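You operate a simulated robot arm through the tools that you are given. There is no shell and no other tool. Be economical: measure what you need, move in short steps, check, and stop when the job is done.

You run a simulated two-armed robot. Do the job below in one go: nothing can be reset, and whatever is moved stays where it is left.

Task
Find the leaking branch by the line gauge and push its tank's tube collar home.
Fine: tank 2, 3 or 4; keep that branch shut while you push, then open it again and set the card's line pressure; the air stays on.

It is judged by the outcome, as a careful person would: the job done as asked, and still so three seconds after it is handed in. It fails if anything else is knocked over, pushed out of place, dropped, spilled or broken.

Robot
Two 7-joint arms with two-finger parallel grippers on one trunk, on a base that drives. Base frame: it is fixed to the floor where the robot stands at the start and does not move with it; the origin is under the middle of the robot, x ahead of it, y to its left, z up. Units: mm, rad, N and s.
The left shoulder is at the start at [80, 131, 947], the right one opposite. With the tool pointing down near the work surface each hand reaches from about 400 to 860 mm from the robot's upright axis, wherever it stands, measured 20 degrees to its own side. Places, roughly: line gauge [900, 100, 1500]; red air knob [700, 100, 1600]; tank four lever [0, 500, 900]; tank one lever [-2200, 2100, 800]; tank three lever [-700, 1100, 800]; tank two lever [-1400, 1600, 800]. Payload 1.57 kg a hand.
Tool frame (each hand has its own): the origin (TCP) lies between the finger pads and is the grasp point; the fingertips stand 30 mm ahead of it; z points along the fingers, y is the line along which they close. The gripper opens to 110 mm. The fingers are 24 mm wide and 12 mm thick; the gripper's body (48 by 112 mm) begins 78 mm behind the TCP.
Orientation is that of the tool frame in the base frame, as a unit quaternion [w, x, y, z]. With the fingers straight down and closing along the base's y, the tool's x points along the base's -x, its y along +y and its z along -z.

Tools
- The arms move only by the tool move_arm. It takes "left_plan", "right_plan" or both (then of equal length, played together; a hand with none holds still); each is a list of rows, each a list of 7 numbers: the shift along the base's x, y, z in mm, then the turn, a rotation vector about the base's x, y, z in rad, then the opening, from 0 (shut) to 1 (fully open). In form: [[dx, dy, dz, rx, ry, rz, jaw], ...]. A call has 1 to 20 rows; each row is the pose to reach, as a shift and turn from the pose commanded when the call began. A row lasts 0.2 s, in which the tool goes at most 50 mm and 0.15 rad; a call with a longer step from one row to the next is refused whole, and so is a gripper value outside its range. Where a pose cannot be reached the arm comes as near as it can. A force on the tool above 40 N (or 10 N above the force at the start of the call, whichever is more), or a blocked arm, ends the call early, and 0.2 s more pass. Each finger travels about 108 mm/s and halts on what it meets, pressing with about 43 N; the grip force reading is that of the motor and also rises with nothing between the fingers. The clock runs only during rows and for 0.2 s after the last one: add rows that repeat a pose to give the fingers time. It gives the time, the measured TCP pose, the force on the tool (base axes), the opening and the grip force at its end, in the units of the frame above (readings bear some noise), with the torque about the TCP (base axes, N m) and any sound that the robot's microphone picked up.
- Cameras (640 x 400 px; columns grow to the right, rows downward): "scene" is now at [-89.5, 74.8, 1424.3]; the picture's right is [0.83, -0.56, -0.00], its down [-0.30, -0.44, -0.85] and it looks along [0.47, 0.70, -0.53] (base axes); focal length 214 px, centre (320, 200). "left" rides on the left gripper at [70, -16, -141] in its tool frame; the picture's right is [0.23, 0.97, 0.00], its down [-0.86, 0.20, -0.48] and it looks along [-0.47, 0.11, 0.88] (tool axes); focal length 222 px, centre (320, 200). "right" rides on the right gripper at [70, 16, -141] in its tool frame; the picture's right is [-0.23, 0.97, 0.00], its down [-0.86, -0.20, -0.48] and it looks along [-0.47, -0.11, 0.88] (tool axes); focal length 222 px, centre (320, 200). There is no depth. A picture from a camera that has moved, and an enlarged one, comes with that camera's place and axes in the base frame and with its lens.
- get_image(camera): a new picture of that camera. It takes no simulated time.
- drive_base(legs): drives the robot by 1 to 6 legs, each [ahead, left, turn to the left] in mm, mm and rad, along the robot's own axes; the way and the turn of a leg run together, so that a leg with both is an arc; at most 1500 mm and 3.142 rad a leg. The arms and the cameras ride along, it lands a little off, and it stops where it bumps. It gives what a move gives.
- aim_head(pan, tilt): turns the head with the scene camera to pan (to the left, within 1.902 rad either way) and tilt (down, from -0.506 to 1.204), counted from straight ahead of the robot. It gives what a move gives.
- zoom(camera, box): a new picture of the part [left, top, right, bottom] of that camera's present view, enlarged. It takes no simulated time.
- hand_in(): hands the job in; it is judged then, once.

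Go step by step. Nothing tells you exact positions but the pictures and the camera data: compare them with the known pose of the tool, close in by small moves and look again before you grip or let go. The budget is 120 turns and 108 pictures, counting those below and the enlarged ones. Unless the task says otherwise, let go and move clear before handing in, and close with one line.

The tools are called after ">>>" as name(argument=value, ...) on one line, values as JSON. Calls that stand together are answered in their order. move_arm: Moves the arms, as the interface text tells. Its arguments: {"type":"object","properties":{"left_plan":{"type":"array","items":{"type":"array","items":{"type":"number"}}},"right_plan":{"type":"array","items":{"type":"array","items":{"type":"number"}}}},"required":[]} The other tools are called the same way: drive_base (legs) drives the base; aim_head (pan, tilt) turns the head that bears the scene camera; get_image (camera) takes a picture; zoom (camera, box) takes an enlarged picture of a part of a camera's view; hand_in () hands the job in.

At the start:

```text
time_s: 0.0
left_eef_pos: [320.8, 399.2, 999.9]
left_orientation: [0.0, 0.0, 1.0, 0.0]
left_contact_force: [-0.3, 0.1, 0.7]
left_wrist_torque: [0.0, 0.02, -0.02]
left_finger_gap: 109.6
left_grip_force: 0.0
right_eef_pos: [501.5, 100.2, 1000.5]
right_orientation: [0.0, 0.0, 1.0, 0.0]
right_contact_force: [0.4, -0.9, -0.8]
right_wrist_torque: [0.01, -0.02, 0.03]
right_finger_gap: 109.9
right_grip_force: 0.0
robot x, y, heading: [1.1, -0.4, -0.001]
head pan, tilt: [0.979, 0.559]
```

scene: 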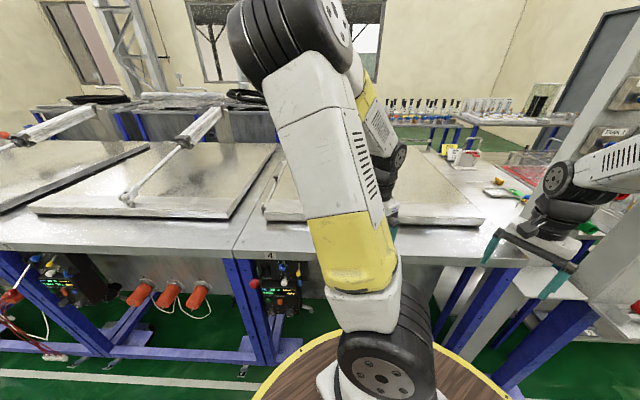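
right: 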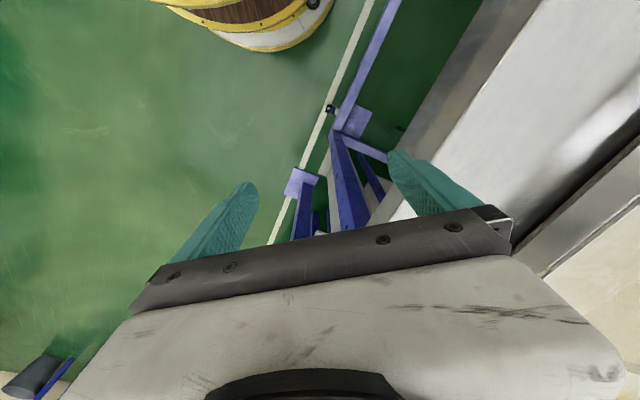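
left: 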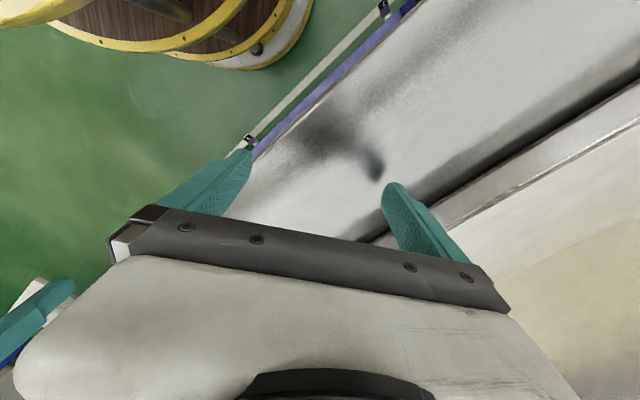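

I see a bench with tank stations to the left and a wall with instruments ahead on the right. First I look at the gauge and knob ahead.

>>> aim_head(pan=0.0, tilt=0.0)

>>> get_image(camera="scene")

```text
time_s: 1.2
left_eef_pos: [319.4, 399.6, 1000.6]
left_orientation: [0.0, 0.0, 1.0, 0.0]
left_contact_force: [-0.3, -0.2, 0.4]
left_wrist_torque: [0.01, -0.01, -0.01]
left_finger_gap: 109.9
left_grip_force: 0.0
right_eef_pos: [501.8, 100.8, 998.0]
right_orientation: [0.0, 0.0, 1.0, 0.0]
right_contact_force: [-0.1, 0.8, 0.2]
right_wrist_torque: [0.02, 0.02, 0.0]
right_finger_gap: 109.9
right_grip_force: 0.0
robot x, y, heading: [-7.8, -4.6, 0.001]
head pan, tilt: [0.0, 0.0]
```

```text
104 pictures are left
camera scene: at [-49.5, 0.5, 1475.7], right [0.0, -1.0, 0.0], down [0.0, 0.0, -1.0], along [1.0, 0.0, 0.0], focal length 214 px, centre (320, 200)
```

scene: 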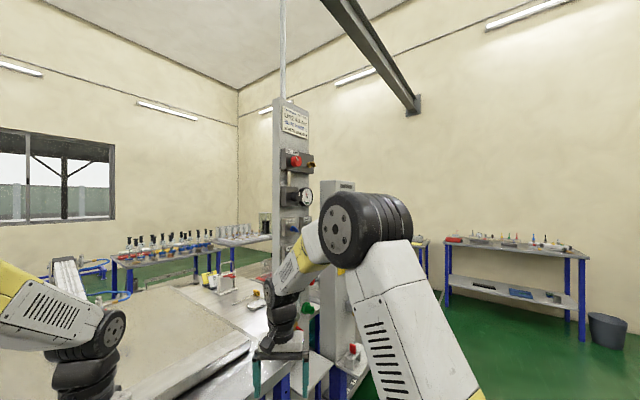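

>>> zoom(camera="scene", box=[260, 95, 340, 145])

>>> zoom(camera="scene", box=[260, 140, 356, 200])

>>> zoom(camera="scene", box=[240, 180, 400, 280])

```text
8.00 times, centred on (300, 120) of scene
camera zoom: at [-49.5, 0.5, 1475.7], right [0.0, -1.0, 0.0], down [0.0, 0.0, -1.0], along [1.0, 0.0, 0.0], focal length 1716 px, centre (480, 840)
```

zoom: 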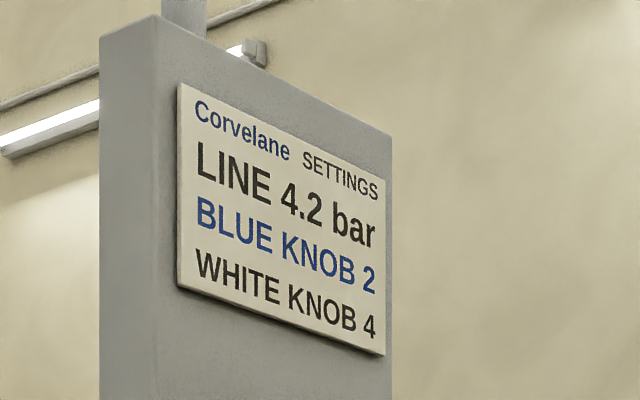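

```text
6.67 times, centred on (308, 170) of scene
camera zoom: at [-49.5, 0.5, 1475.7], right [0.0, -1.0, 0.0], down [0.0, 0.0, -1.0], along [1.0, 0.0, 0.0], focal length 1430 px, centre (400, 400)
```

zoom: 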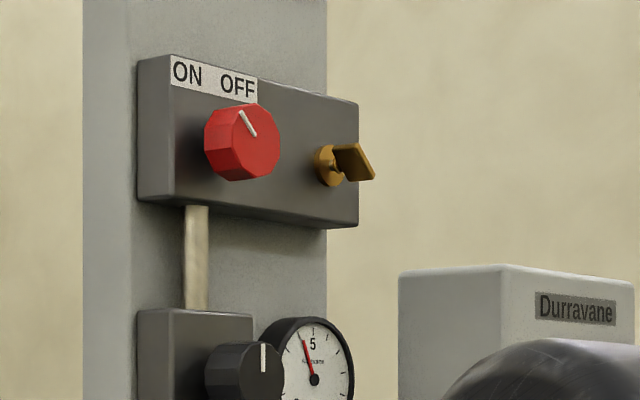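

```text
4.00 times, centred on (320, 230) of scene
camera zoom: at [-49.5, 0.5, 1475.7], right [0.0, -1.0, 0.0], down [0.0, 0.0, -1.0], along [1.0, 0.0, 0.0], focal length 858 px, centre (320, 80)
```

zoom: 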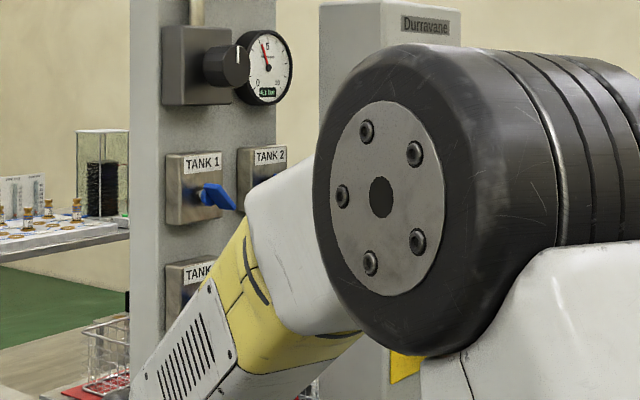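

The card asks for 4.2 bar; the gauge reads about 4.3 and the branch valves are partly hidden by the right arm. I move the right arm aside to see the panel.

>>> move_arm(right_plan=[[0, -45, 0, 0, 0, 0, 1], [0, -90, 0, 0, 0, 0, 1], [0, -135, 0, 0, 0, 0, 1], [0, -180, 0, 0, 0, 0, 1], [0, -225, 0, 0, 0, 0, 1], [0, -270, 0, 0, 0, 0, 1], [0, -310, 0, 0, 0, 0, 1], [0, -350, 0, 0, 0, 0, 1], [0, -390, 0, 0, 0, 0, 1]])

>>> get_image(camera="scene")

>>> zoom(camera="scene", box=[240, 170, 400, 270])

```text
time_s: 3.2
left_eef_pos: [321.0, 398.9, 999.5]
left_orientation: [-0.001, 0.0, 1.0, 0.0]
left_contact_force: [-0.1, 0.4, -0.5]
left_wrist_torque: [-0.02, -0.03, 0.0]
left_finger_gap: 110.2
left_grip_force: 0.2
right_eef_pos: [501.7, -290.5, 999.9]
right_orientation: [0.001, -0.001, 1.0, 0.0]
right_contact_force: [0.0, 1.1, 0.2]
right_wrist_torque: [0.02, -0.01, 0.01]
right_finger_gap: 110.1
right_grip_force: 0.1
robot x, y, heading: [1.7, -1.4, -0.003]
head pan, tilt: [0.0, 0.0]
```

```text
100 pictures are left
camera scene: at [-49.5, 0.7, 1475.8], right [0.0, -1.0, 0.0], down [0.0, 0.0, -1.0], along [1.0, 0.0, 0.0], focal length 214 px, centre (320, 200)
```

scene: 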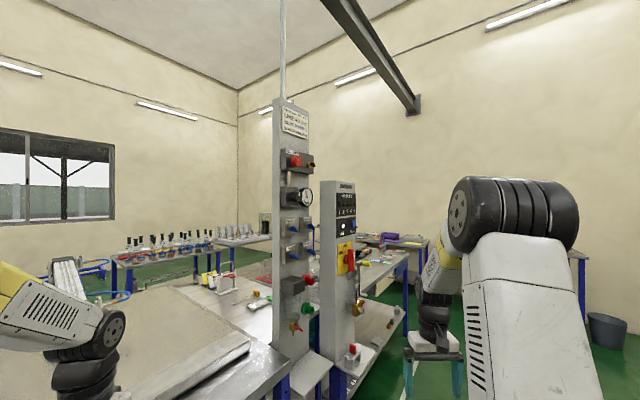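

```text
4.00 times, centred on (320, 220) of scene
camera zoom: at [-49.5, 0.7, 1475.8], right [0.0, -1.0, 0.0], down [0.0, 0.0, -1.0], along [1.0, 0.0, 0.0], focal length 858 px, centre (320, 120)
```

zoom: 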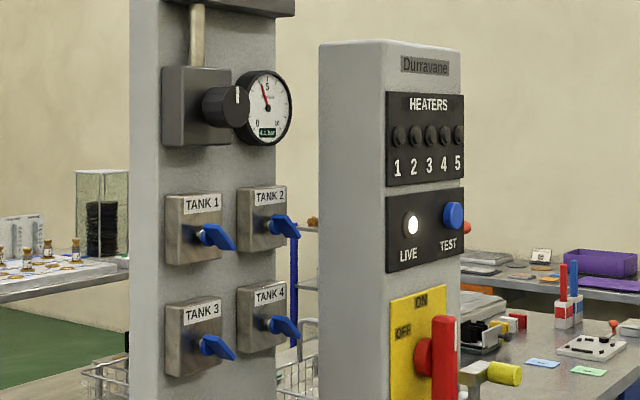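

The panel has four blue branch valves, a black regulator knob by the gauge, and a heater pillar beside it. I look down at the floor around it and at the tank benches.

>>> aim_head(pan=-0.1, tilt=0.75)

>>> get_image(camera="scene")

>>> aim_head(pan=1.8, tilt=0.5)

>>> get_image(camera="scene")

```text
time_s: 4.3
left_eef_pos: [319.6, 399.8, 1001.0]
left_orientation: [0.001, 0.0, 1.0, 0.0]
left_contact_force: [-0.3, -0.2, -0.1]
left_wrist_torque: [-0.03, 0.01, 0.01]
left_finger_gap: 110.1
left_grip_force: 0.2
right_eef_pos: [501.8, -288.7, 999.6]
right_orientation: [0.0, 0.001, 1.0, 0.001]
right_contact_force: [-0.1, 0.5, 0.8]
right_wrist_torque: [0.02, -0.01, -0.01]
right_finger_gap: 110.0
right_grip_force: 0.1
robot x, y, heading: [-0.9, 2.3, -0.002]
head pan, tilt: [-0.099, 0.75]
```

```text
98 pictures are left
camera scene: at [-57.0, -7.9, 1407.7], right [-0.1, -1.0, 0.0], down [-0.68, 0.07, -0.73], along [0.73, -0.07, -0.68], focal length 214 px, centre (320, 200)
```

scene: 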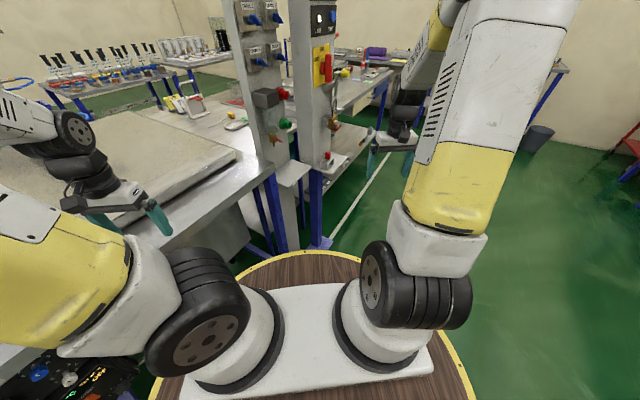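

```text
time_s: 6.2
left_eef_pos: [320.1, 399.9, 999.6]
left_orientation: [0.0, 0.0, 1.0, 0.001]
left_contact_force: [0.2, 0.2, 0.0]
left_wrist_torque: [-0.02, 0.01, 0.01]
left_finger_gap: 109.9
left_grip_force: 0.0
right_eef_pos: [502.0, -288.7, 999.5]
right_orientation: [0.0, 0.0, 1.0, -0.001]
right_contact_force: [-0.1, -0.1, 0.1]
right_wrist_torque: [-0.01, 0.03, 0.04]
right_finger_gap: 109.8
right_grip_force: 0.1
robot x, y, heading: [3.0, 0.3, -0.002]
head pan, tilt: [1.799, 0.499]
```

```text
97 pictures are left
camera scene: at [-160.1, 89.0, 1429.6], right [0.97, 0.23, 0.0], down [0.11, -0.47, -0.88], along [-0.2, 0.86, -0.48], focal length 214 px, centre (320, 200)
```

scene: 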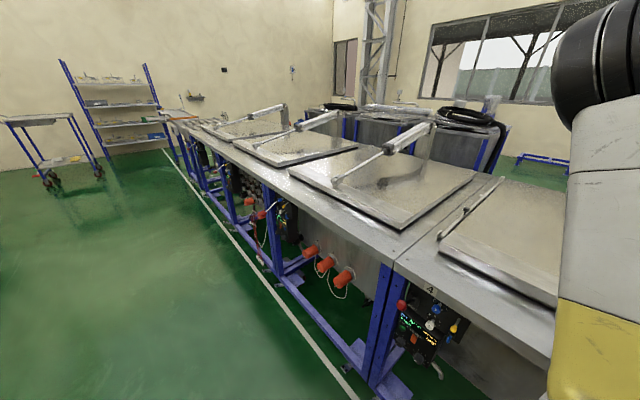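

>>> zoom(camera="scene", box=[360, 270, 520, 370])

>>> zoom(camera="scene", box=[220, 180, 380, 280])

>>> zoom(camera="scene", box=[160, 120, 320, 220])

```text
4.00 times, centred on (440, 320) of scene
camera zoom: at [-160.1, 89.0, 1429.6], right [0.97, 0.23, 0.0], down [0.11, -0.47, -0.88], along [-0.2, 0.86, -0.48], focal length 858 px, centre (-160, -280)
```

zoom: 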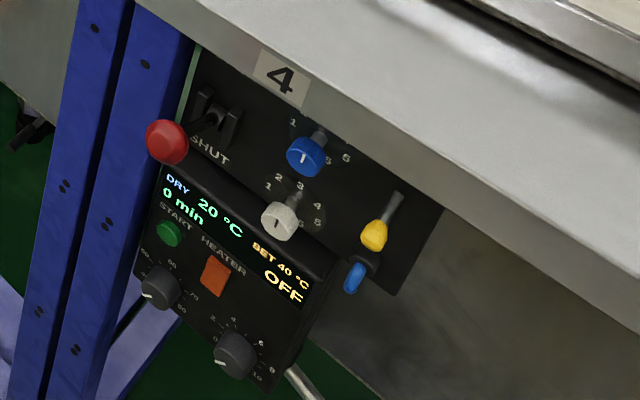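

```text
4.00 times, centred on (300, 230) of scene
camera zoom: at [-160.1, 89.0, 1429.6], right [0.97, 0.23, 0.0], down [0.11, -0.47, -0.88], along [-0.2, 0.86, -0.48], focal length 858 px, centre (400, 80)
```

zoom: 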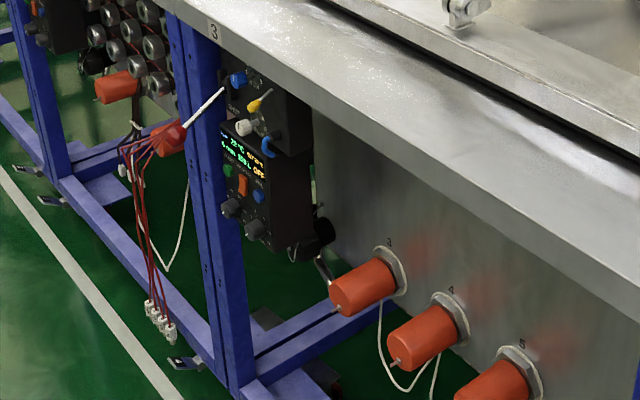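

```text
4.00 times, centred on (240, 170) of scene
camera zoom: at [-160.1, 89.0, 1429.6], right [0.97, 0.23, 0.0], down [0.11, -0.47, -0.88], along [-0.2, 0.86, -0.48], focal length 858 px, centre (640, 320)
```

zoom: 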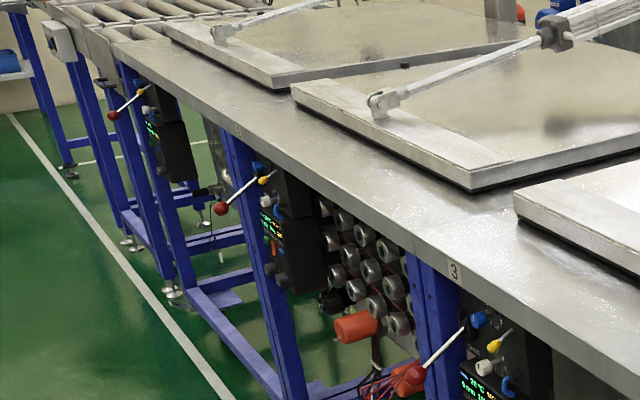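

Each tank station carries a lever, knobs and a blue tube collar; the benches run along roughly (0.8,-0.6), so the panel faces about (-0.6,-0.8). I back off, turn to face it and slide right.

>>> drive_base(legs=[[-150, -200, 0], [0, 0, 0.927], [0, -450, 0]])

>>> aim_head(pan=0, tilt=0.1)

>>> get_image(camera="scene")

```text
time_s: 12.7
left_eef_pos: [76.9, 27.3, 1000.0]
left_orientation: [0.0, -0.446, 0.895, 0.001]
left_contact_force: [0.1, 0.4, 1.4]
left_wrist_torque: [0.01, -0.06, -0.03]
left_finger_gap: 109.9
left_grip_force: 0.0
right_eef_pos: [736.6, -242.6, 1000.0]
right_orientation: [-0.001, -0.445, 0.896, 0.0]
right_contact_force: [-0.5, -0.2, 0.2]
right_wrist_torque: [0.02, -0.01, -0.01]
right_finger_gap: 110.1
right_grip_force: 0.0
robot x, y, heading: [200.4, -467.1, 0.92]
head pan, tilt: [1.799, 0.499]
```

```text
time_s: 14.5
left_eef_pos: [78.1, 28.9, 1000.2]
left_orientation: [0.0, -0.444, 0.896, 0.0]
left_contact_force: [-0.2, 0.6, 0.0]
left_wrist_torque: [0.01, 0.02, 0.03]
left_finger_gap: 109.9
left_grip_force: 0.0
right_eef_pos: [735.9, -243.5, 1000.6]
right_orientation: [0.0, -0.445, 0.895, 0.0]
right_contact_force: [-0.8, 0.4, 0.2]
right_wrist_torque: [-0.02, 0.01, -0.05]
right_finger_gap: 109.9
right_grip_force: 0.1
robot x, y, heading: [202.7, -467.2, 0.926]
head pan, tilt: [0.0, 0.099]
```

```text
93 pictures are left
camera scene: at [174.4, -505.7, 1466.7], right [0.8, -0.6, 0.0], down [-0.06, -0.08, -0.99], along [0.6, 0.79, -0.1], focal length 214 px, centre (320, 200)
```

scene: 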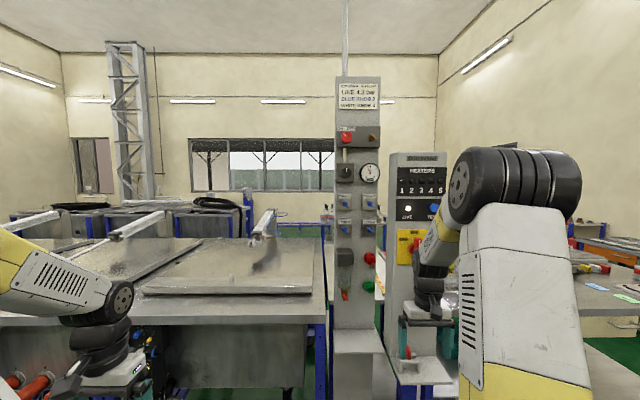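

>>> zoom(camera="scene", box=[312, 120, 408, 180])

>>> zoom(camera="scene", box=[312, 180, 408, 240])

>>> zoom(camera="scene", box=[312, 240, 408, 300])

```text
6.67 times, centred on (360, 150) of scene
camera zoom: at [174.4, -505.7, 1466.7], right [0.8, -0.6, 0.0], down [-0.06, -0.08, -0.99], along [0.6, 0.79, -0.1], focal length 1430 px, centre (53, 533)
```

zoom: 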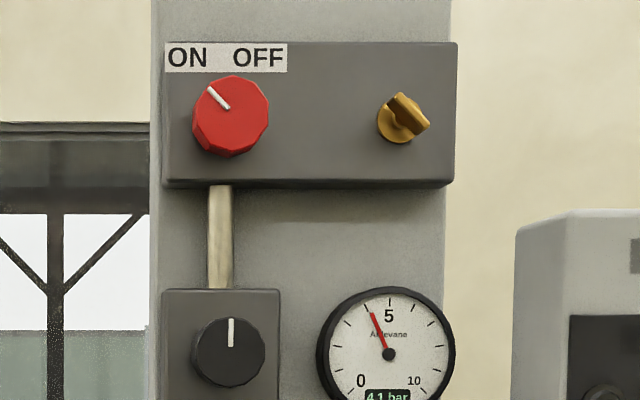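

```text
6.67 times, centred on (360, 210) of scene
camera zoom: at [174.4, -505.7, 1466.7], right [0.8, -0.6, 0.0], down [-0.06, -0.08, -0.99], along [0.6, 0.79, -0.1], focal length 1430 px, centre (53, 133)
```

zoom: 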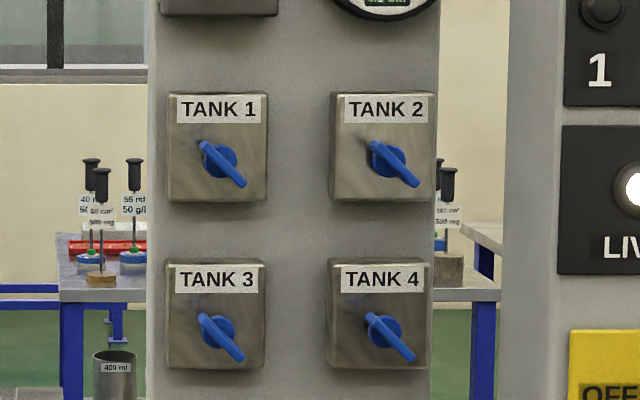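

```text
6.67 times, centred on (360, 270) of scene
camera zoom: at [174.4, -505.7, 1466.7], right [0.8, -0.6, 0.0], down [-0.06, -0.08, -0.99], along [0.6, 0.79, -0.1], focal length 1430 px, centre (53, -267)
```

zoom: 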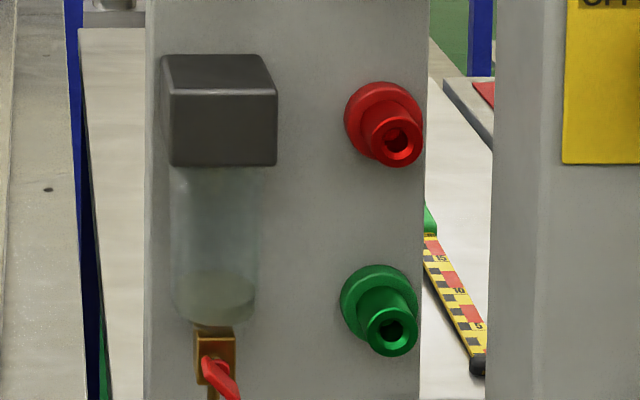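

Triangulating from the two views: TANK 1 valve at about (759,100,1366), valves 100 mm apart sideways and downward, blades at 45°, plates about 30 mm behind. I bring the right hand level and point it forward in front of TANK 2's valve.

>>> move_arm(right_plan=[[-6, 5, 32, 0.116, -0.087, 0, 1], [-12, 9, 64, 0.231, -0.174, 0, 1], [-18, 14, 96, 0.346, -0.26, 0, 0.9], [-24, 18, 128, 0.461, -0.347, 0, 0.8], [-31, 23, 160, 0.571, -0.429, 0, 0.7], [-37, 27, 192, 0.685, -0.515, 0, 0.6], [-43, 32, 224, 0.799, -0.601, 0, 0.5], [-49, 36, 256, 0.913, -0.687, 0, 0.4], [-55, 41, 288, 1.027, -0.772, 0, 0.4], [-61, 45, 320, 1.141, -0.858, 0, 0.4], [-67, 50, 350, 1.255, -0.944, 0, 0.4]])

>>> drive_base(legs=[[80, 0, 0]])

>>> get_image(camera="right")

>>> get_image(camera="scene")

```text
time_s: 16.9
left_eef_pos: [77.6, 29.0, 999.5]
left_orientation: [0.0, -0.445, 0.896, 0.0]
left_contact_force: [-0.8, -0.6, -0.4]
left_wrist_torque: [-0.04, -0.01, -0.03]
left_finger_gap: 110.1
left_grip_force: 0.2
right_eef_pos: [671.4, -189.8, 1350.5]
right_orientation: [0.633, -0.315, 0.633, 0.317]
right_contact_force: [-0.4, 0.8, -0.1]
right_wrist_torque: [-0.02, 0.0, 0.04]
right_finger_gap: 43.8
right_grip_force: 0.0
robot x, y, heading: [201.5, -467.8, 0.921]
head pan, tilt: [0.0, 0.099]
```

```text
time_s: 18.0
left_eef_pos: [125.5, 91.8, 1000.5]
left_orientation: [0.0, -0.446, 0.895, 0.0]
left_contact_force: [0.1, -0.1, 1.2]
left_wrist_torque: [0.02, -0.01, 0.02]
left_finger_gap: 110.0
left_grip_force: 0.0
right_eef_pos: [719.3, -126.6, 1350.2]
right_orientation: [0.632, -0.315, 0.633, 0.317]
right_contact_force: [-0.9, -0.4, 1.0]
right_wrist_torque: [0.0, 0.01, 0.01]
right_finger_gap: 43.9
right_grip_force: 0.0
robot x, y, heading: [252.4, -401.0, 0.922]
head pan, tilt: [0.0, 0.099]
```

```text
89 pictures are left
camera right: at [621.5, -228.5, 1280.6], right [-0.78, 0.58, 0.23], down [-0.13, -0.5, 0.85], along [0.61, 0.64, 0.47], focal length 222 px, centre (320, 200)
```

right: 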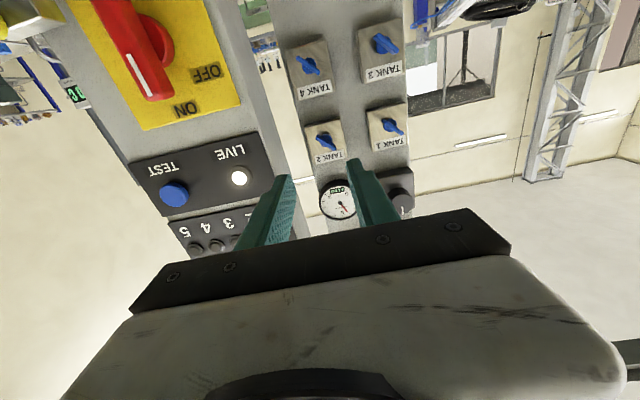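

```text
88 pictures are left
camera scene: at [222.8, -441.9, 1466.7], right [0.8, -0.6, 0.0], down [-0.06, -0.08, -1.0], along [0.6, 0.79, -0.1], focal length 214 px, centre (320, 200)
```

scene: 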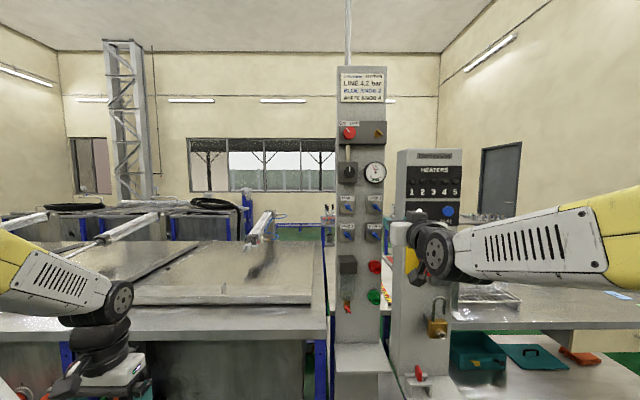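

The wrist camera confirms TANK 2's valve at about (837,40,1366). I roll the hand to straddle the 45° blade and come to 60 mm short.

>>> move_arm(right_plan=[[12, 18, 3, -0.079, -0.104, 0, 0.4], [24, 36, 6, -0.158, -0.209, 0, 0.4], [36, 53, 8, -0.237, -0.313, 0, 0.4], [49, 71, 11, -0.315, -0.417, 0, 0.4], [61, 89, 14, -0.394, -0.522, 0, 0.4], [73, 107, 16, -0.473, -0.626, 0, 0.4]])

>>> get_image(camera="right")

>>> zoom(camera="scene", box=[320, 110, 480, 260])

```text
time_s: 19.4
left_eef_pos: [126.1, 91.2, 999.1]
left_orientation: [0.0, -0.445, 0.896, 0.0]
left_contact_force: [0.2, 0.0, 0.5]
left_wrist_torque: [0.03, 0.0, -0.01]
left_finger_gap: 109.8
left_grip_force: 0.0
right_eef_pos: [792.0, -18.8, 1365.4]
right_orientation: [0.704, -0.535, 0.464, 0.05]
right_contact_force: [0.0, -0.2, -0.3]
right_wrist_torque: [0.0, -0.02, 0.02]
right_finger_gap: 43.9
right_grip_force: 0.1
robot x, y, heading: [249.7, -405.0, 0.93]
head pan, tilt: [0.0, 0.099]
```

```text
87 pictures are left
camera right: at [737.2, -154.3, 1304.4], right [-0.68, 0.51, -0.53], down [-0.66, -0.1, 0.75], along [0.33, 0.85, 0.4], focal length 222 px, centre (320, 200)
```

right: 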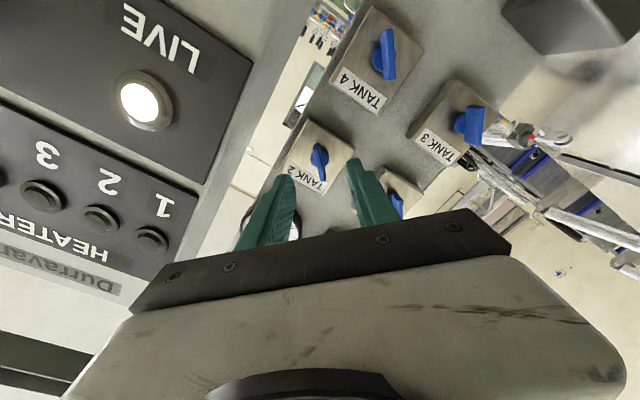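

```text
2.67 times, centred on (400, 185) of scene
camera zoom: at [222.7, -442.0, 1466.7], right [0.8, -0.6, 0.0], down [-0.06, -0.08, -1.0], along [0.6, 0.79, -0.1], focal length 572 px, centre (107, 240)
```

zoom: 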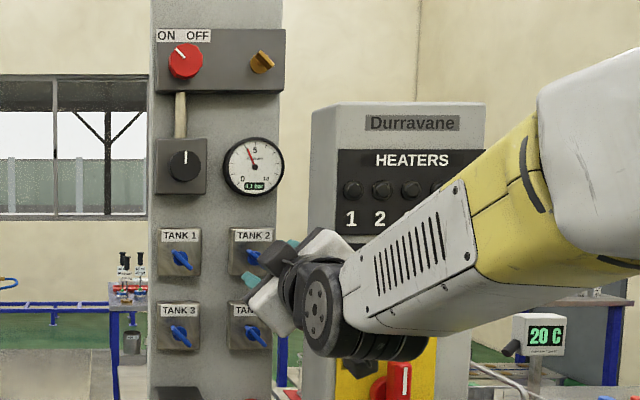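

The blade sits squarely between the fingers; I advance 58 mm and close on it.

>>> move_arm(right_plan=[[9, 12, 0, 0, 0, 0, 0.4], [18, 24, 0, 0, 0, 0, 0.4], [27, 36, 0, 0, 0, 0, 0.4], [35, 46, 0, 0, 0, 0, 0.4], [35, 46, 0, 0, 0, 0, 0.2], [35, 46, 0, 0, 0, 0, 0.05], [35, 46, 0, 0, 0, 0, 0.05]])

>>> get_image(camera="right")

```text
time_s: 21.0
left_eef_pos: [125.7, 91.7, 999.8]
left_orientation: [0.0, -0.446, 0.895, 0.0]
left_contact_force: [0.5, 0.0, -0.3]
left_wrist_torque: [-0.03, 0.01, 0.0]
left_finger_gap: 109.9
left_grip_force: 0.0
right_eef_pos: [826.1, 27.1, 1366.4]
right_orientation: [0.704, -0.535, 0.465, 0.05]
right_contact_force: [-0.6, 1.1, -1.4]
right_wrist_torque: [-0.03, 0.05, 0.12]
right_finger_gap: 19.1
right_grip_force: 33.1
robot x, y, heading: [252.8, -399.8, 0.926]
head pan, tilt: [0.0, 0.099]
```

```text
85 pictures are left
camera right: at [771.8, -107.6, 1305.4], right [-0.68, 0.51, -0.52], down [-0.65, -0.1, 0.75], along [0.33, 0.85, 0.4], focal length 222 px, centre (320, 200)
```

right: 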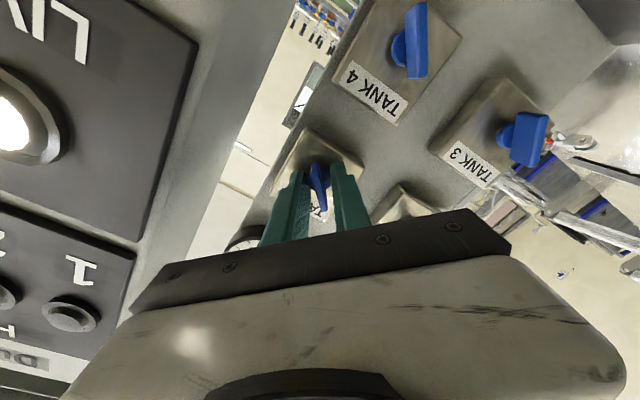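

The tips seem to hold the round hub (19 mm) rather than the blade, so I open slightly, back off 12 mm and regrip.

>>> move_arm(right_plan=[[0, 0, 0, 0, 0, 0, 0.3], [-7, -10, 0, 0, 0, 0, 0.3], [-7, -10, 0, 0, 0, 0, 0.03], [-7, -10, 0, 0, 0, 0, 0.03], [-7, -10, 0, 0, 0, 0, 0.03]])

>>> get_image(camera="right")

```text
time_s: 22.2
left_eef_pos: [125.2, 92.3, 1000.1]
left_orientation: [0.0, -0.446, 0.895, 0.0]
left_contact_force: [0.3, 0.2, 0.1]
left_wrist_torque: [-0.01, 0.0, -0.02]
left_finger_gap: 109.9
left_grip_force: 0.1
right_eef_pos: [820.0, 18.5, 1365.1]
right_orientation: [0.704, -0.534, 0.466, 0.052]
right_contact_force: [-4.6, -0.1, -6.1]
right_wrist_torque: [0.18, -0.13, 0.7]
right_finger_gap: 6.1
right_grip_force: 26.2
robot x, y, heading: [252.0, -405.1, 0.928]
head pan, tilt: [0.0, 0.099]
```

```text
84 pictures are left
camera right: at [765.0, -117.4, 1305.3], right [-0.68, 0.51, -0.53], down [-0.65, -0.1, 0.75], along [0.33, 0.85, 0.4], focal length 222 px, centre (320, 200)
```

right: 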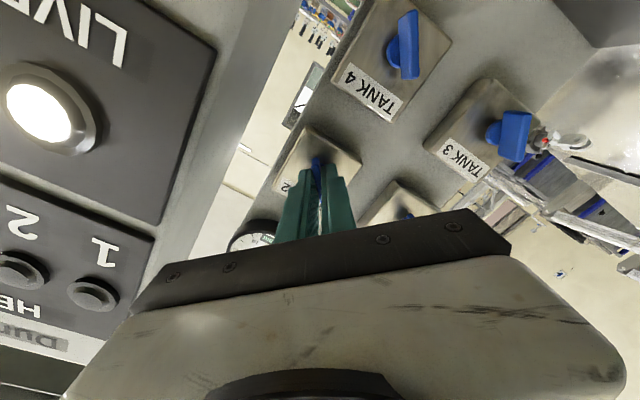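

The blade (6 mm) is held. I turn it clockwise in part and watch the torque.

>>> move_arm(right_plan=[[0, 0, 0, 0.078, 0.104, 0, 0.03], [0, 0, 0, 0.156, 0.208, 0, 0.03], [0, 0, 0, 0.234, 0.312, 0, 0.03], [0, 0, 0, 0.312, 0.416, 0, 0.03], [0, 0, 0, 0.39, 0.52, 0, 0.03], [0, 0, 0, 0.468, 0.624, 0, 0.03]])

>>> zoom(camera="scene", box=[320, 150, 432, 220])

```text
time_s: 23.6
left_eef_pos: [125.5, 92.5, 1000.1]
left_orientation: [0.0, -0.446, 0.895, 0.0]
left_contact_force: [-0.9, -0.1, -0.8]
left_wrist_torque: [-0.01, 0.0, -0.02]
left_finger_gap: 110.1
left_grip_force: 0.0
right_eef_pos: [819.5, 16.9, 1365.5]
right_orientation: [0.631, -0.316, 0.635, 0.315]
right_contact_force: [-2.0, -2.2, -11.3]
right_wrist_torque: [-0.7, 0.49, 0.48]
right_finger_gap: 6.0
right_grip_force: 25.6
robot x, y, heading: [251.3, -401.9, 0.926]
head pan, tilt: [0.0, 0.099]
```

```text
5.71 times, centred on (376, 185) of scene
camera zoom: at [223.1, -441.6, 1466.7], right [0.8, -0.6, 0.0], down [-0.06, -0.08, -0.99], along [0.6, 0.79, -0.1], focal length 1226 px, centre (0, 286)
```

zoom: 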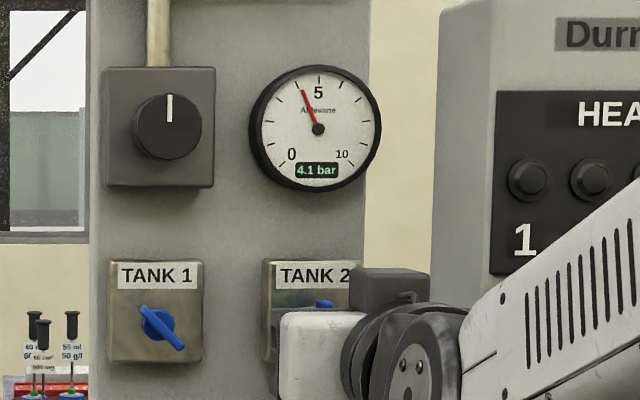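

It turned to vertical with the gauge still at 4.1. I continue another 45°.

>>> move_arm(right_plan=[[0, 0, 0, 0.078, 0.104, 0, 0.03], [0, 0, 0, 0.156, 0.208, 0, 0.03], [0, 0, 0, 0.234, 0.312, 0, 0.03], [0, 0, 0, 0.312, 0.416, 0, 0.03], [0, 0, 0, 0.39, 0.52, 0, 0.03], [0, 0, 0, 0.468, 0.624, 0, 0.03], [0, 0, 0, 0.468, 0.624, 0, 0.03], [0, 0, 0, 0.468, 0.624, 0, 0.03], [0, 0, 0, 0.468, 0.624, 0, 0.03], [0, 0, 0, 0.468, 0.624, 0, 0.03]])

>>> zoom(camera="scene", box=[320, 150, 432, 220])

```text
time_s: 25.8
left_eef_pos: [126.4, 91.6, 998.9]
left_orientation: [0.0, -0.447, 0.894, 0.0]
left_contact_force: [0.4, -0.4, 0.2]
left_wrist_torque: [-0.05, -0.03, 0.0]
left_finger_gap: 110.0
left_grip_force: 0.1
right_eef_pos: [820.6, 18.9, 1365.7]
right_orientation: [0.464, -0.054, 0.706, 0.533]
right_contact_force: [-12.3, -8.8, -17.7]
right_wrist_torque: [0.0, 0.01, 0.4]
right_finger_gap: 6.1
right_grip_force: 25.8
robot x, y, heading: [253.0, -400.3, 0.919]
head pan, tilt: [0.0, 0.099]
```

```text
5.71 times, centred on (376, 185) of scene
camera zoom: at [222.7, -442.0, 1466.7], right [0.8, -0.6, 0.0], down [-0.06, -0.08, -1.0], along [0.6, 0.79, -0.1], focal length 1226 px, centre (0, 286)
```

zoom: 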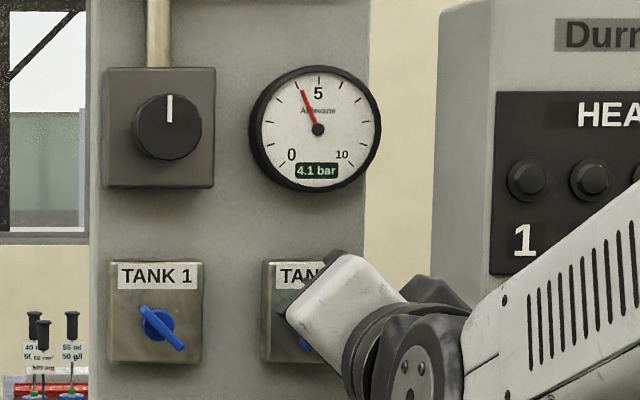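

Shutting TANK 2 leaves the gauge at 4.1, so branch 2 is not the leak. I turn it back to its original position and release.

>>> move_arm(right_plan=[[0, 0, 0, -0.078, -0.104, 0, 0.03], [0, 0, 0, -0.156, -0.208, 0, 0.03], [0, 0, 0, -0.234, -0.312, 0, 0.03], [0, 0, 0, -0.312, -0.416, 0, 0.03], [0, 0, 0, -0.39, -0.52, 0, 0.03], [0, 0, 0, -0.468, -0.624, 0, 0.03], [0, 0, 0, -0.546, -0.728, 0, 0.03], [0, 0, 0, -0.624, -0.832, 0, 0.03], [0, 0, 0, -0.702, -0.936, 0, 0.03], [0, 0, 0, -0.78, -1.04, 0, 0.03], [0, 0, 0, -0.858, -1.144, 0, 0.03], [0, 0, 0, -0.939, -1.252, 0, 0.03], [0, 0, 0, -0.939, -1.252, 0, 0.03], [0, 0, 0, -0.939, -1.252, 0, 0.2], [0, 0, 0, -0.939, -1.252, 0, 0.4], [-12, -16, 0, -0.939, -1.252, 0, 0.4], [-24, -32, 0, -0.939, -1.252, 0, 0.4], [-36, -48, 0, -0.939, -1.252, 0, 0.4]])

>>> get_image(camera="right")

>>> zoom(camera="scene", box=[320, 170, 432, 240])

```text
time_s: 29.6
left_eef_pos: [125.5, 92.3, 998.7]
left_orientation: [0.0, -0.446, 0.895, 0.0]
left_contact_force: [-0.3, -0.9, -0.5]
left_wrist_torque: [-0.02, 0.05, 0.0]
left_finger_gap: 109.8
left_grip_force: 0.1
right_eef_pos: [783.6, -29.2, 1367.9]
right_orientation: [0.704, -0.536, 0.463, 0.049]
right_contact_force: [1.4, -0.5, -0.7]
right_wrist_torque: [0.02, 0.0, 0.02]
right_finger_gap: 43.8
right_grip_force: 0.0
robot x, y, heading: [249.1, -405.2, 0.926]
head pan, tilt: [0.0, 0.099]
```

```text
81 pictures are left
camera right: at [729.1, -165.4, 1307.7], right [-0.68, 0.51, -0.53], down [-0.66, -0.1, 0.75], along [0.33, 0.85, 0.4], focal length 222 px, centre (320, 200)
```

right: 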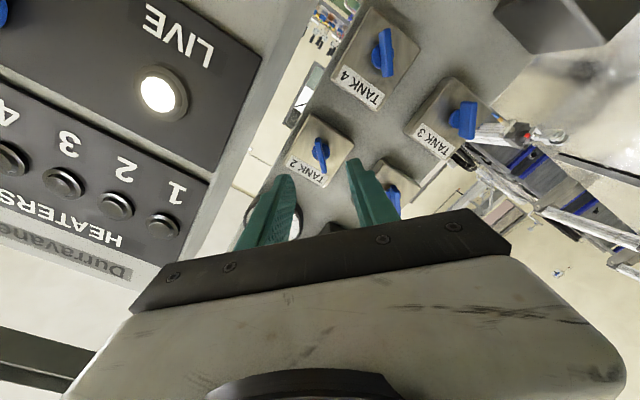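

```text
5.71 times, centred on (376, 205) of scene
camera zoom: at [223.1, -441.5, 1466.7], right [0.8, -0.6, 0.0], down [-0.06, -0.08, -0.99], along [0.6, 0.79, -0.1], focal length 1226 px, centre (0, 171)
```

zoom: 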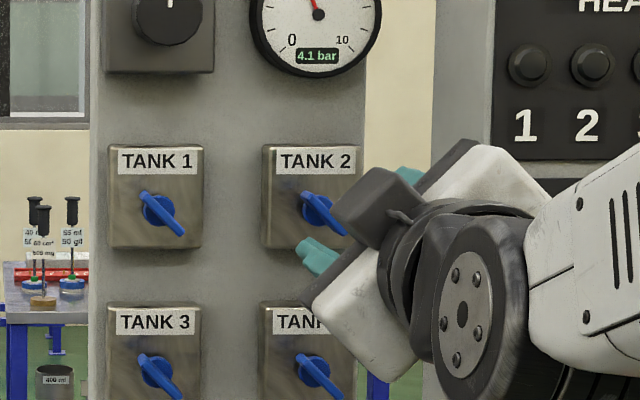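

TANK 2 is back as it was. Next TANK 4, 102 mm lower: move down, approach and grip.

>>> move_arm(right_plan=[[0, 0, -34, 0, 0, 0, 0.4], [0, 0, -68, 0, 0, 0, 0.4], [0, 0, -102, 0, 0, 0, 0.4], [12, 16, -102, 0, 0, 0, 0.4], [24, 32, -102, 0, 0, 0, 0.4], [36, 48, -102, 0, 0, 0, 0.4], [36, 48, -102, 0, 0, 0, 0.2], [36, 48, -102, 0, 0, 0, 0.03], [36, 48, -102, 0, 0, 0, 0.03], [36, 48, -102, 0, 0, 0, 0.03]])

>>> get_image(camera="right")

```text
time_s: 31.8
left_eef_pos: [126.3, 92.5, 999.7]
left_orientation: [0.0, -0.447, 0.895, 0.0]
left_contact_force: [0.4, 0.6, 0.2]
left_wrist_torque: [-0.01, 0.01, 0.0]
left_finger_gap: 109.7
left_grip_force: 0.1
right_eef_pos: [818.8, 18.0, 1264.3]
right_orientation: [0.704, -0.536, 0.464, 0.05]
right_contact_force: [-1.8, 2.6, -6.4]
right_wrist_torque: [-0.14, 0.19, 0.04]
right_finger_gap: 9.0
right_grip_force: 3.3
robot x, y, heading: [251.2, -403.6, 0.928]
head pan, tilt: [0.0, 0.099]
```

```text
79 pictures are left
camera right: at [764.8, -118.6, 1204.3], right [-0.68, 0.51, -0.53], down [-0.66, -0.1, 0.75], along [0.33, 0.86, 0.4], focal length 222 px, centre (320, 200)
```

right: 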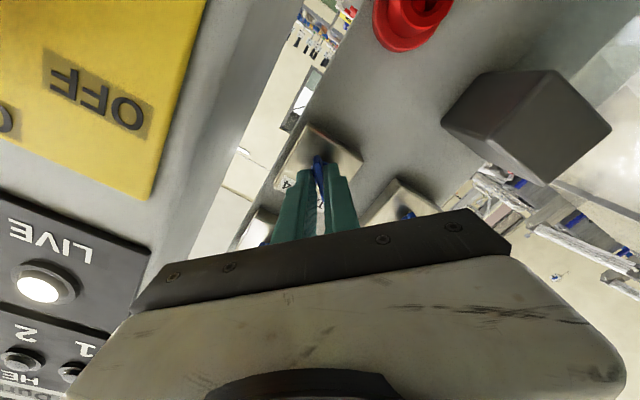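

The blade is between the closing fingers; I turn TANK 4 clockwise 90° and read the gauge.

>>> move_arm(right_plan=[[0, 0, 0, 0, 0, 0, 0.03], [0, 0, 0, 0.078, 0.104, 0, 0.03], [0, 0, 0, 0.156, 0.208, 0, 0.03], [0, 0, 0, 0.234, 0.312, 0, 0.03], [0, 0, 0, 0.312, 0.416, 0, 0.03], [0, 0, 0, 0.39, 0.52, 0, 0.03], [0, 0, 0, 0.468, 0.624, 0, 0.03], [0, 0, 0, 0.546, 0.728, 0, 0.03], [0, 0, 0, 0.624, 0.832, 0, 0.03], [0, 0, 0, 0.702, 0.936, 0, 0.03], [0, 0, 0, 0.78, 1.04, 0, 0.03], [0, 0, 0, 0.858, 1.144, 0, 0.03], [0, 0, 0, 0.939, 1.252, 0, 0.03], [0, 0, 0, 0.939, 1.252, 0, 0.03], [0, 0, 0, 0.939, 1.252, 0, 0.03], [0, 0, 0, 0.939, 1.252, 0, 0.03]])

>>> zoom(camera="scene", box=[320, 160, 432, 230])

```text
time_s: 35.2
left_eef_pos: [126.3, 92.6, 1000.4]
left_orientation: [0.0, -0.446, 0.895, 0.001]
left_contact_force: [0.1, -0.3, -0.6]
left_wrist_torque: [0.01, 0.0, 0.01]
left_finger_gap: 109.9
left_grip_force: 0.0
right_eef_pos: [820.5, 17.5, 1263.0]
right_orientation: [0.463, -0.054, 0.707, 0.532]
right_contact_force: [-4.7, -4.8, -11.9]
right_wrist_torque: [0.09, -0.08, 0.29]
right_finger_gap: 5.8
right_grip_force: 26.1
robot x, y, heading: [252.7, -405.6, 0.926]
head pan, tilt: [0.0, 0.099]
```

```text
5.71 times, centred on (376, 195) of scene
camera zoom: at [223.0, -441.7, 1466.7], right [0.8, -0.6, 0.0], down [-0.06, -0.08, -0.99], along [0.6, 0.79, -0.1], focal length 1226 px, centre (0, 229)
```

zoom: 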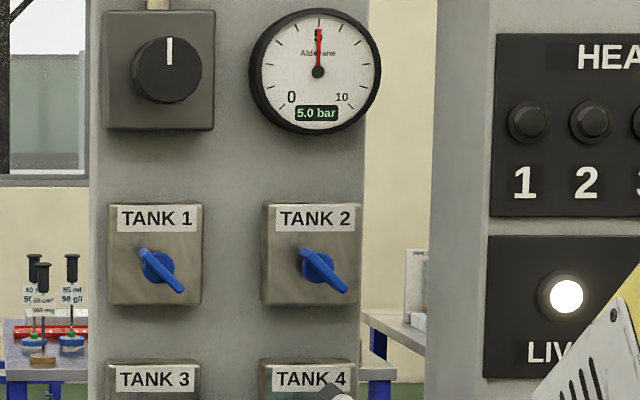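

Gauge rose to 5.0 bar: TANK 4 is the leaking branch. I leave it shut, release, and back off.

>>> move_arm(right_plan=[[0, 0, 0, 0, 0, 0, 0.2], [0, 0, 0, 0, 0, 0, 0.4], [-15, -20, 0, 0, 0, 0, 0.4], [-30, -40, 0, 0, 0, 0, 0.4], [-54, -72, 0, 0, 0, 0, 0.4], [-80, -110, 0, 0, 0, 0, 0.4]])

>>> zoom(camera="scene", box=[320, 160, 432, 230])

>>> aim_head(pan=0.7, tilt=0.6)

>>> get_image(camera="scene")

```text
time_s: 36.6
left_eef_pos: [125.9, 92.2, 999.3]
left_orientation: [0.0, -0.446, 0.895, 0.001]
left_contact_force: [0.0, 0.9, -0.4]
left_wrist_torque: [-0.05, 0.05, -0.01]
left_finger_gap: 110.0
left_grip_force: 0.2
right_eef_pos: [744.2, -89.3, 1269.2]
right_orientation: [0.463, -0.054, 0.706, 0.533]
right_contact_force: [0.4, 0.7, 0.8]
right_wrist_torque: [0.05, 0.01, -0.04]
right_finger_gap: 44.0
right_grip_force: 0.0
right hand out of reach, approached as far as the arm can: row 6
robot x, y, heading: [250.6, -405.3, 0.926]
head pan, tilt: [0.0, 0.099]
```

```text
5.71 times, centred on (376, 195) of scene
camera zoom: at [223.2, -441.2, 1466.7], right [0.8, -0.6, 0.0], down [-0.06, -0.08, -0.99], along [0.6, 0.79, -0.1], focal length 1226 px, centre (0, 229)
```

zoom: 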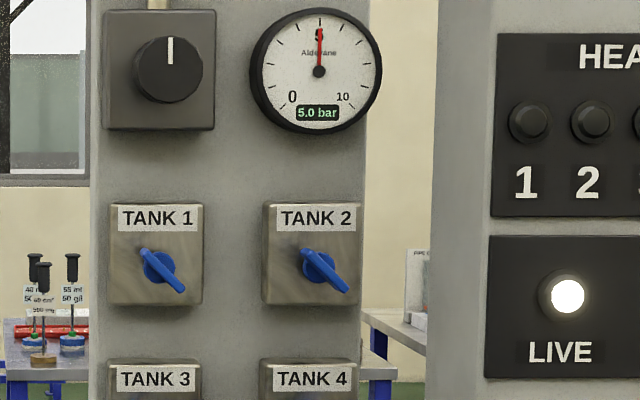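

```text
time_s: 37.6
left_eef_pos: [125.9, 92.9, 1000.2]
left_orientation: [0.0, -0.447, 0.895, 0.0]
left_contact_force: [0.4, -0.3, -0.2]
left_wrist_torque: [0.03, -0.02, 0.04]
left_finger_gap: 110.2
left_grip_force: 0.0
right_eef_pos: [744.8, -89.8, 1269.9]
right_orientation: [0.464, -0.054, 0.706, 0.533]
right_contact_force: [0.5, 0.6, -0.4]
right_wrist_torque: [0.03, 0.01, -0.02]
right_finger_gap: 44.3
right_grip_force: 0.0
robot x, y, heading: [250.7, -404.1, 0.925]
head pan, tilt: [0.7, 0.6]
```

```text
76 pictures are left
camera scene: at [162.7, -427.0, 1420.6], right [1.0, 0.05, 0.0], down [0.03, -0.56, -0.83], along [-0.04, 0.82, -0.56], focal length 214 px, centre (320, 200)
```

scene: 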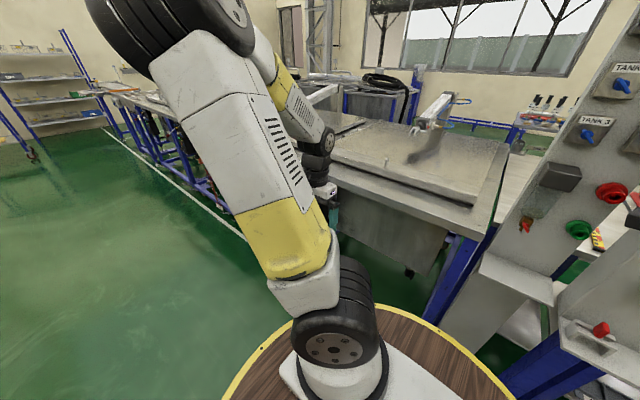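

Next is tank 4's station at the bench front, about 650 mm to my left. I back off 150 and slide left, then look down at it.

>>> drive_base(legs=[[-150, 0, 0], [0, 600, 0]])

>>> aim_head(pan=0.0, tilt=0.6)

>>> get_image(camera="scene")

```text
time_s: 42.0
left_eef_pos: [-438.8, 333.6, 1000.3]
left_orientation: [0.0, -0.445, 0.895, 0.0]
left_contact_force: [-0.2, -0.6, -1.2]
left_wrist_torque: [-0.01, -0.02, 0.01]
left_finger_gap: 110.0
left_grip_force: 0.0
right_eef_pos: [178.3, 151.8, 1269.3]
right_orientation: [0.464, -0.053, 0.706, 0.533]
right_contact_force: [0.4, 0.5, -0.1]
right_wrist_torque: [0.01, 0.03, 0.0]
right_finger_gap: 44.2
right_grip_force: 0.0
robot x, y, heading: [-316.0, -157.7, 0.92]
head pan, tilt: [0.7, 0.6]
```

```text
time_s: 43.0
left_eef_pos: [-439.1, 334.2, 998.5]
left_orientation: [0.0, -0.446, 0.895, 0.0]
left_contact_force: [-0.2, 0.7, -0.8]
left_wrist_torque: [0.0, 0.0, 0.0]
left_finger_gap: 109.8
left_grip_force: 0.1
right_eef_pos: [178.5, 152.1, 1269.3]
right_orientation: [0.465, -0.055, 0.705, 0.533]
right_contact_force: [-0.3, 0.4, -0.5]
right_wrist_torque: [-0.01, 0.0, 0.0]
right_finger_gap: 44.0
right_grip_force: 0.2
robot x, y, heading: [-315.0, -160.1, 0.926]
head pan, tilt: [0.0, 0.6]
```

```text
75 pictures are left
camera scene: at [-345.9, -202.0, 1420.5], right [0.8, -0.6, 0.0], down [-0.34, -0.45, -0.83], along [0.5, 0.66, -0.57], focal length 214 px, centre (320, 200)
```

scene: 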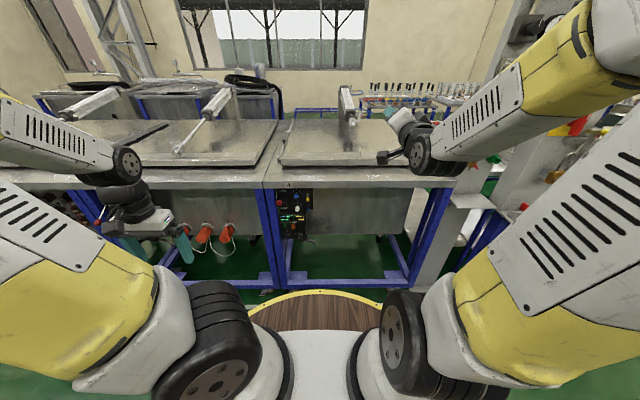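

Station 4 is almost straight ahead; I zoom in.

>>> zoom(camera="scene", box=[262, 175, 342, 240])

>>> zoom(camera="scene", box=[280, 185, 320, 210])

```text
6.15 times, centred on (302, 208) of scene
camera zoom: at [-345.9, -202.0, 1420.5], right [0.8, -0.6, 0.0], down [-0.34, -0.45, -0.83], along [0.5, 0.66, -0.57], focal length 1320 px, centre (431, 154)
```

zoom: 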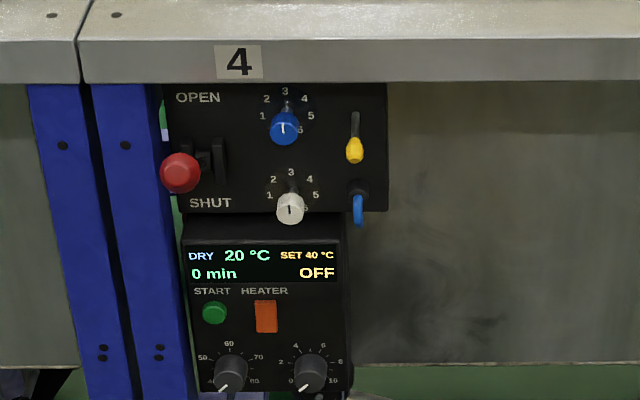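

```text
16.00 times, centred on (300, 198) of scene
camera zoom: at [-345.9, -202.0, 1420.5], right [0.8, -0.6, 0.0], down [-0.34, -0.45, -0.83], along [0.5, 0.66, -0.57], focal length 3432 px, centre (640, 240)
```

zoom: 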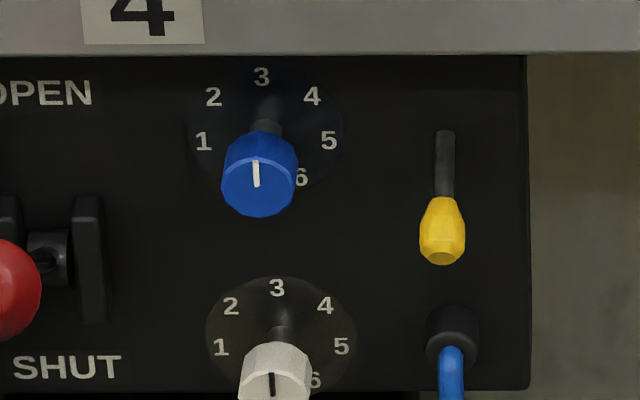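

The blue tube enters a small black collar (Ø~14) right of the white knob, at about (127,521,791), just below a yellow lever. I reposition so my right hand can face it, rolling the hand level.

>>> drive_base(legs=[[130, 200, 0]])

>>> move_arm(right_plan=[[0, 0, 0, -0.079, -0.104, 0, 0.2], [0, 0, 0, -0.158, -0.209, 0, 0.2], [0, 0, 0, -0.237, -0.313, 0, 0.2], [0, 0, 0, -0.315, -0.417, 0, 0.2], [0, 0, 0, -0.394, -0.522, 0, 0.2], [0, 0, 0, -0.471, -0.628, 0, 0.2]])

```text
time_s: 44.8
left_eef_pos: [-519.2, 558.7, 1000.1]
left_orientation: [0.0, -0.447, 0.895, 0.0]
left_contact_force: [0.0, 0.1, 0.5]
left_wrist_torque: [0.02, -0.01, 0.02]
left_finger_gap: 110.1
left_grip_force: 0.1
right_eef_pos: [99.5, 378.1, 1269.8]
right_orientation: [0.463, -0.055, 0.706, 0.533]
right_contact_force: [0.0, 0.8, -0.4]
right_wrist_torque: [-0.02, 0.01, 0.0]
right_finger_gap: 44.1
right_grip_force: 0.1
robot x, y, heading: [-390.8, 65.0, 0.925]
head pan, tilt: [0.0, 0.6]
```

```text
time_s: 46.2
left_eef_pos: [-517.9, 559.6, 1000.4]
left_orientation: [0.001, -0.447, 0.894, 0.0]
left_contact_force: [0.8, 0.1, 0.8]
left_wrist_torque: [-0.01, 0.01, -0.01]
left_finger_gap: 110.1
left_grip_force: 0.1
right_eef_pos: [99.0, 377.3, 1269.1]
right_orientation: [0.632, -0.321, 0.632, 0.314]
right_contact_force: [0.5, -0.3, 0.1]
right_wrist_torque: [-0.02, 0.05, -0.02]
right_finger_gap: 22.1
right_grip_force: 0.1
robot x, y, heading: [-395.5, 59.9, 0.929]
head pan, tilt: [0.0, 0.6]
```

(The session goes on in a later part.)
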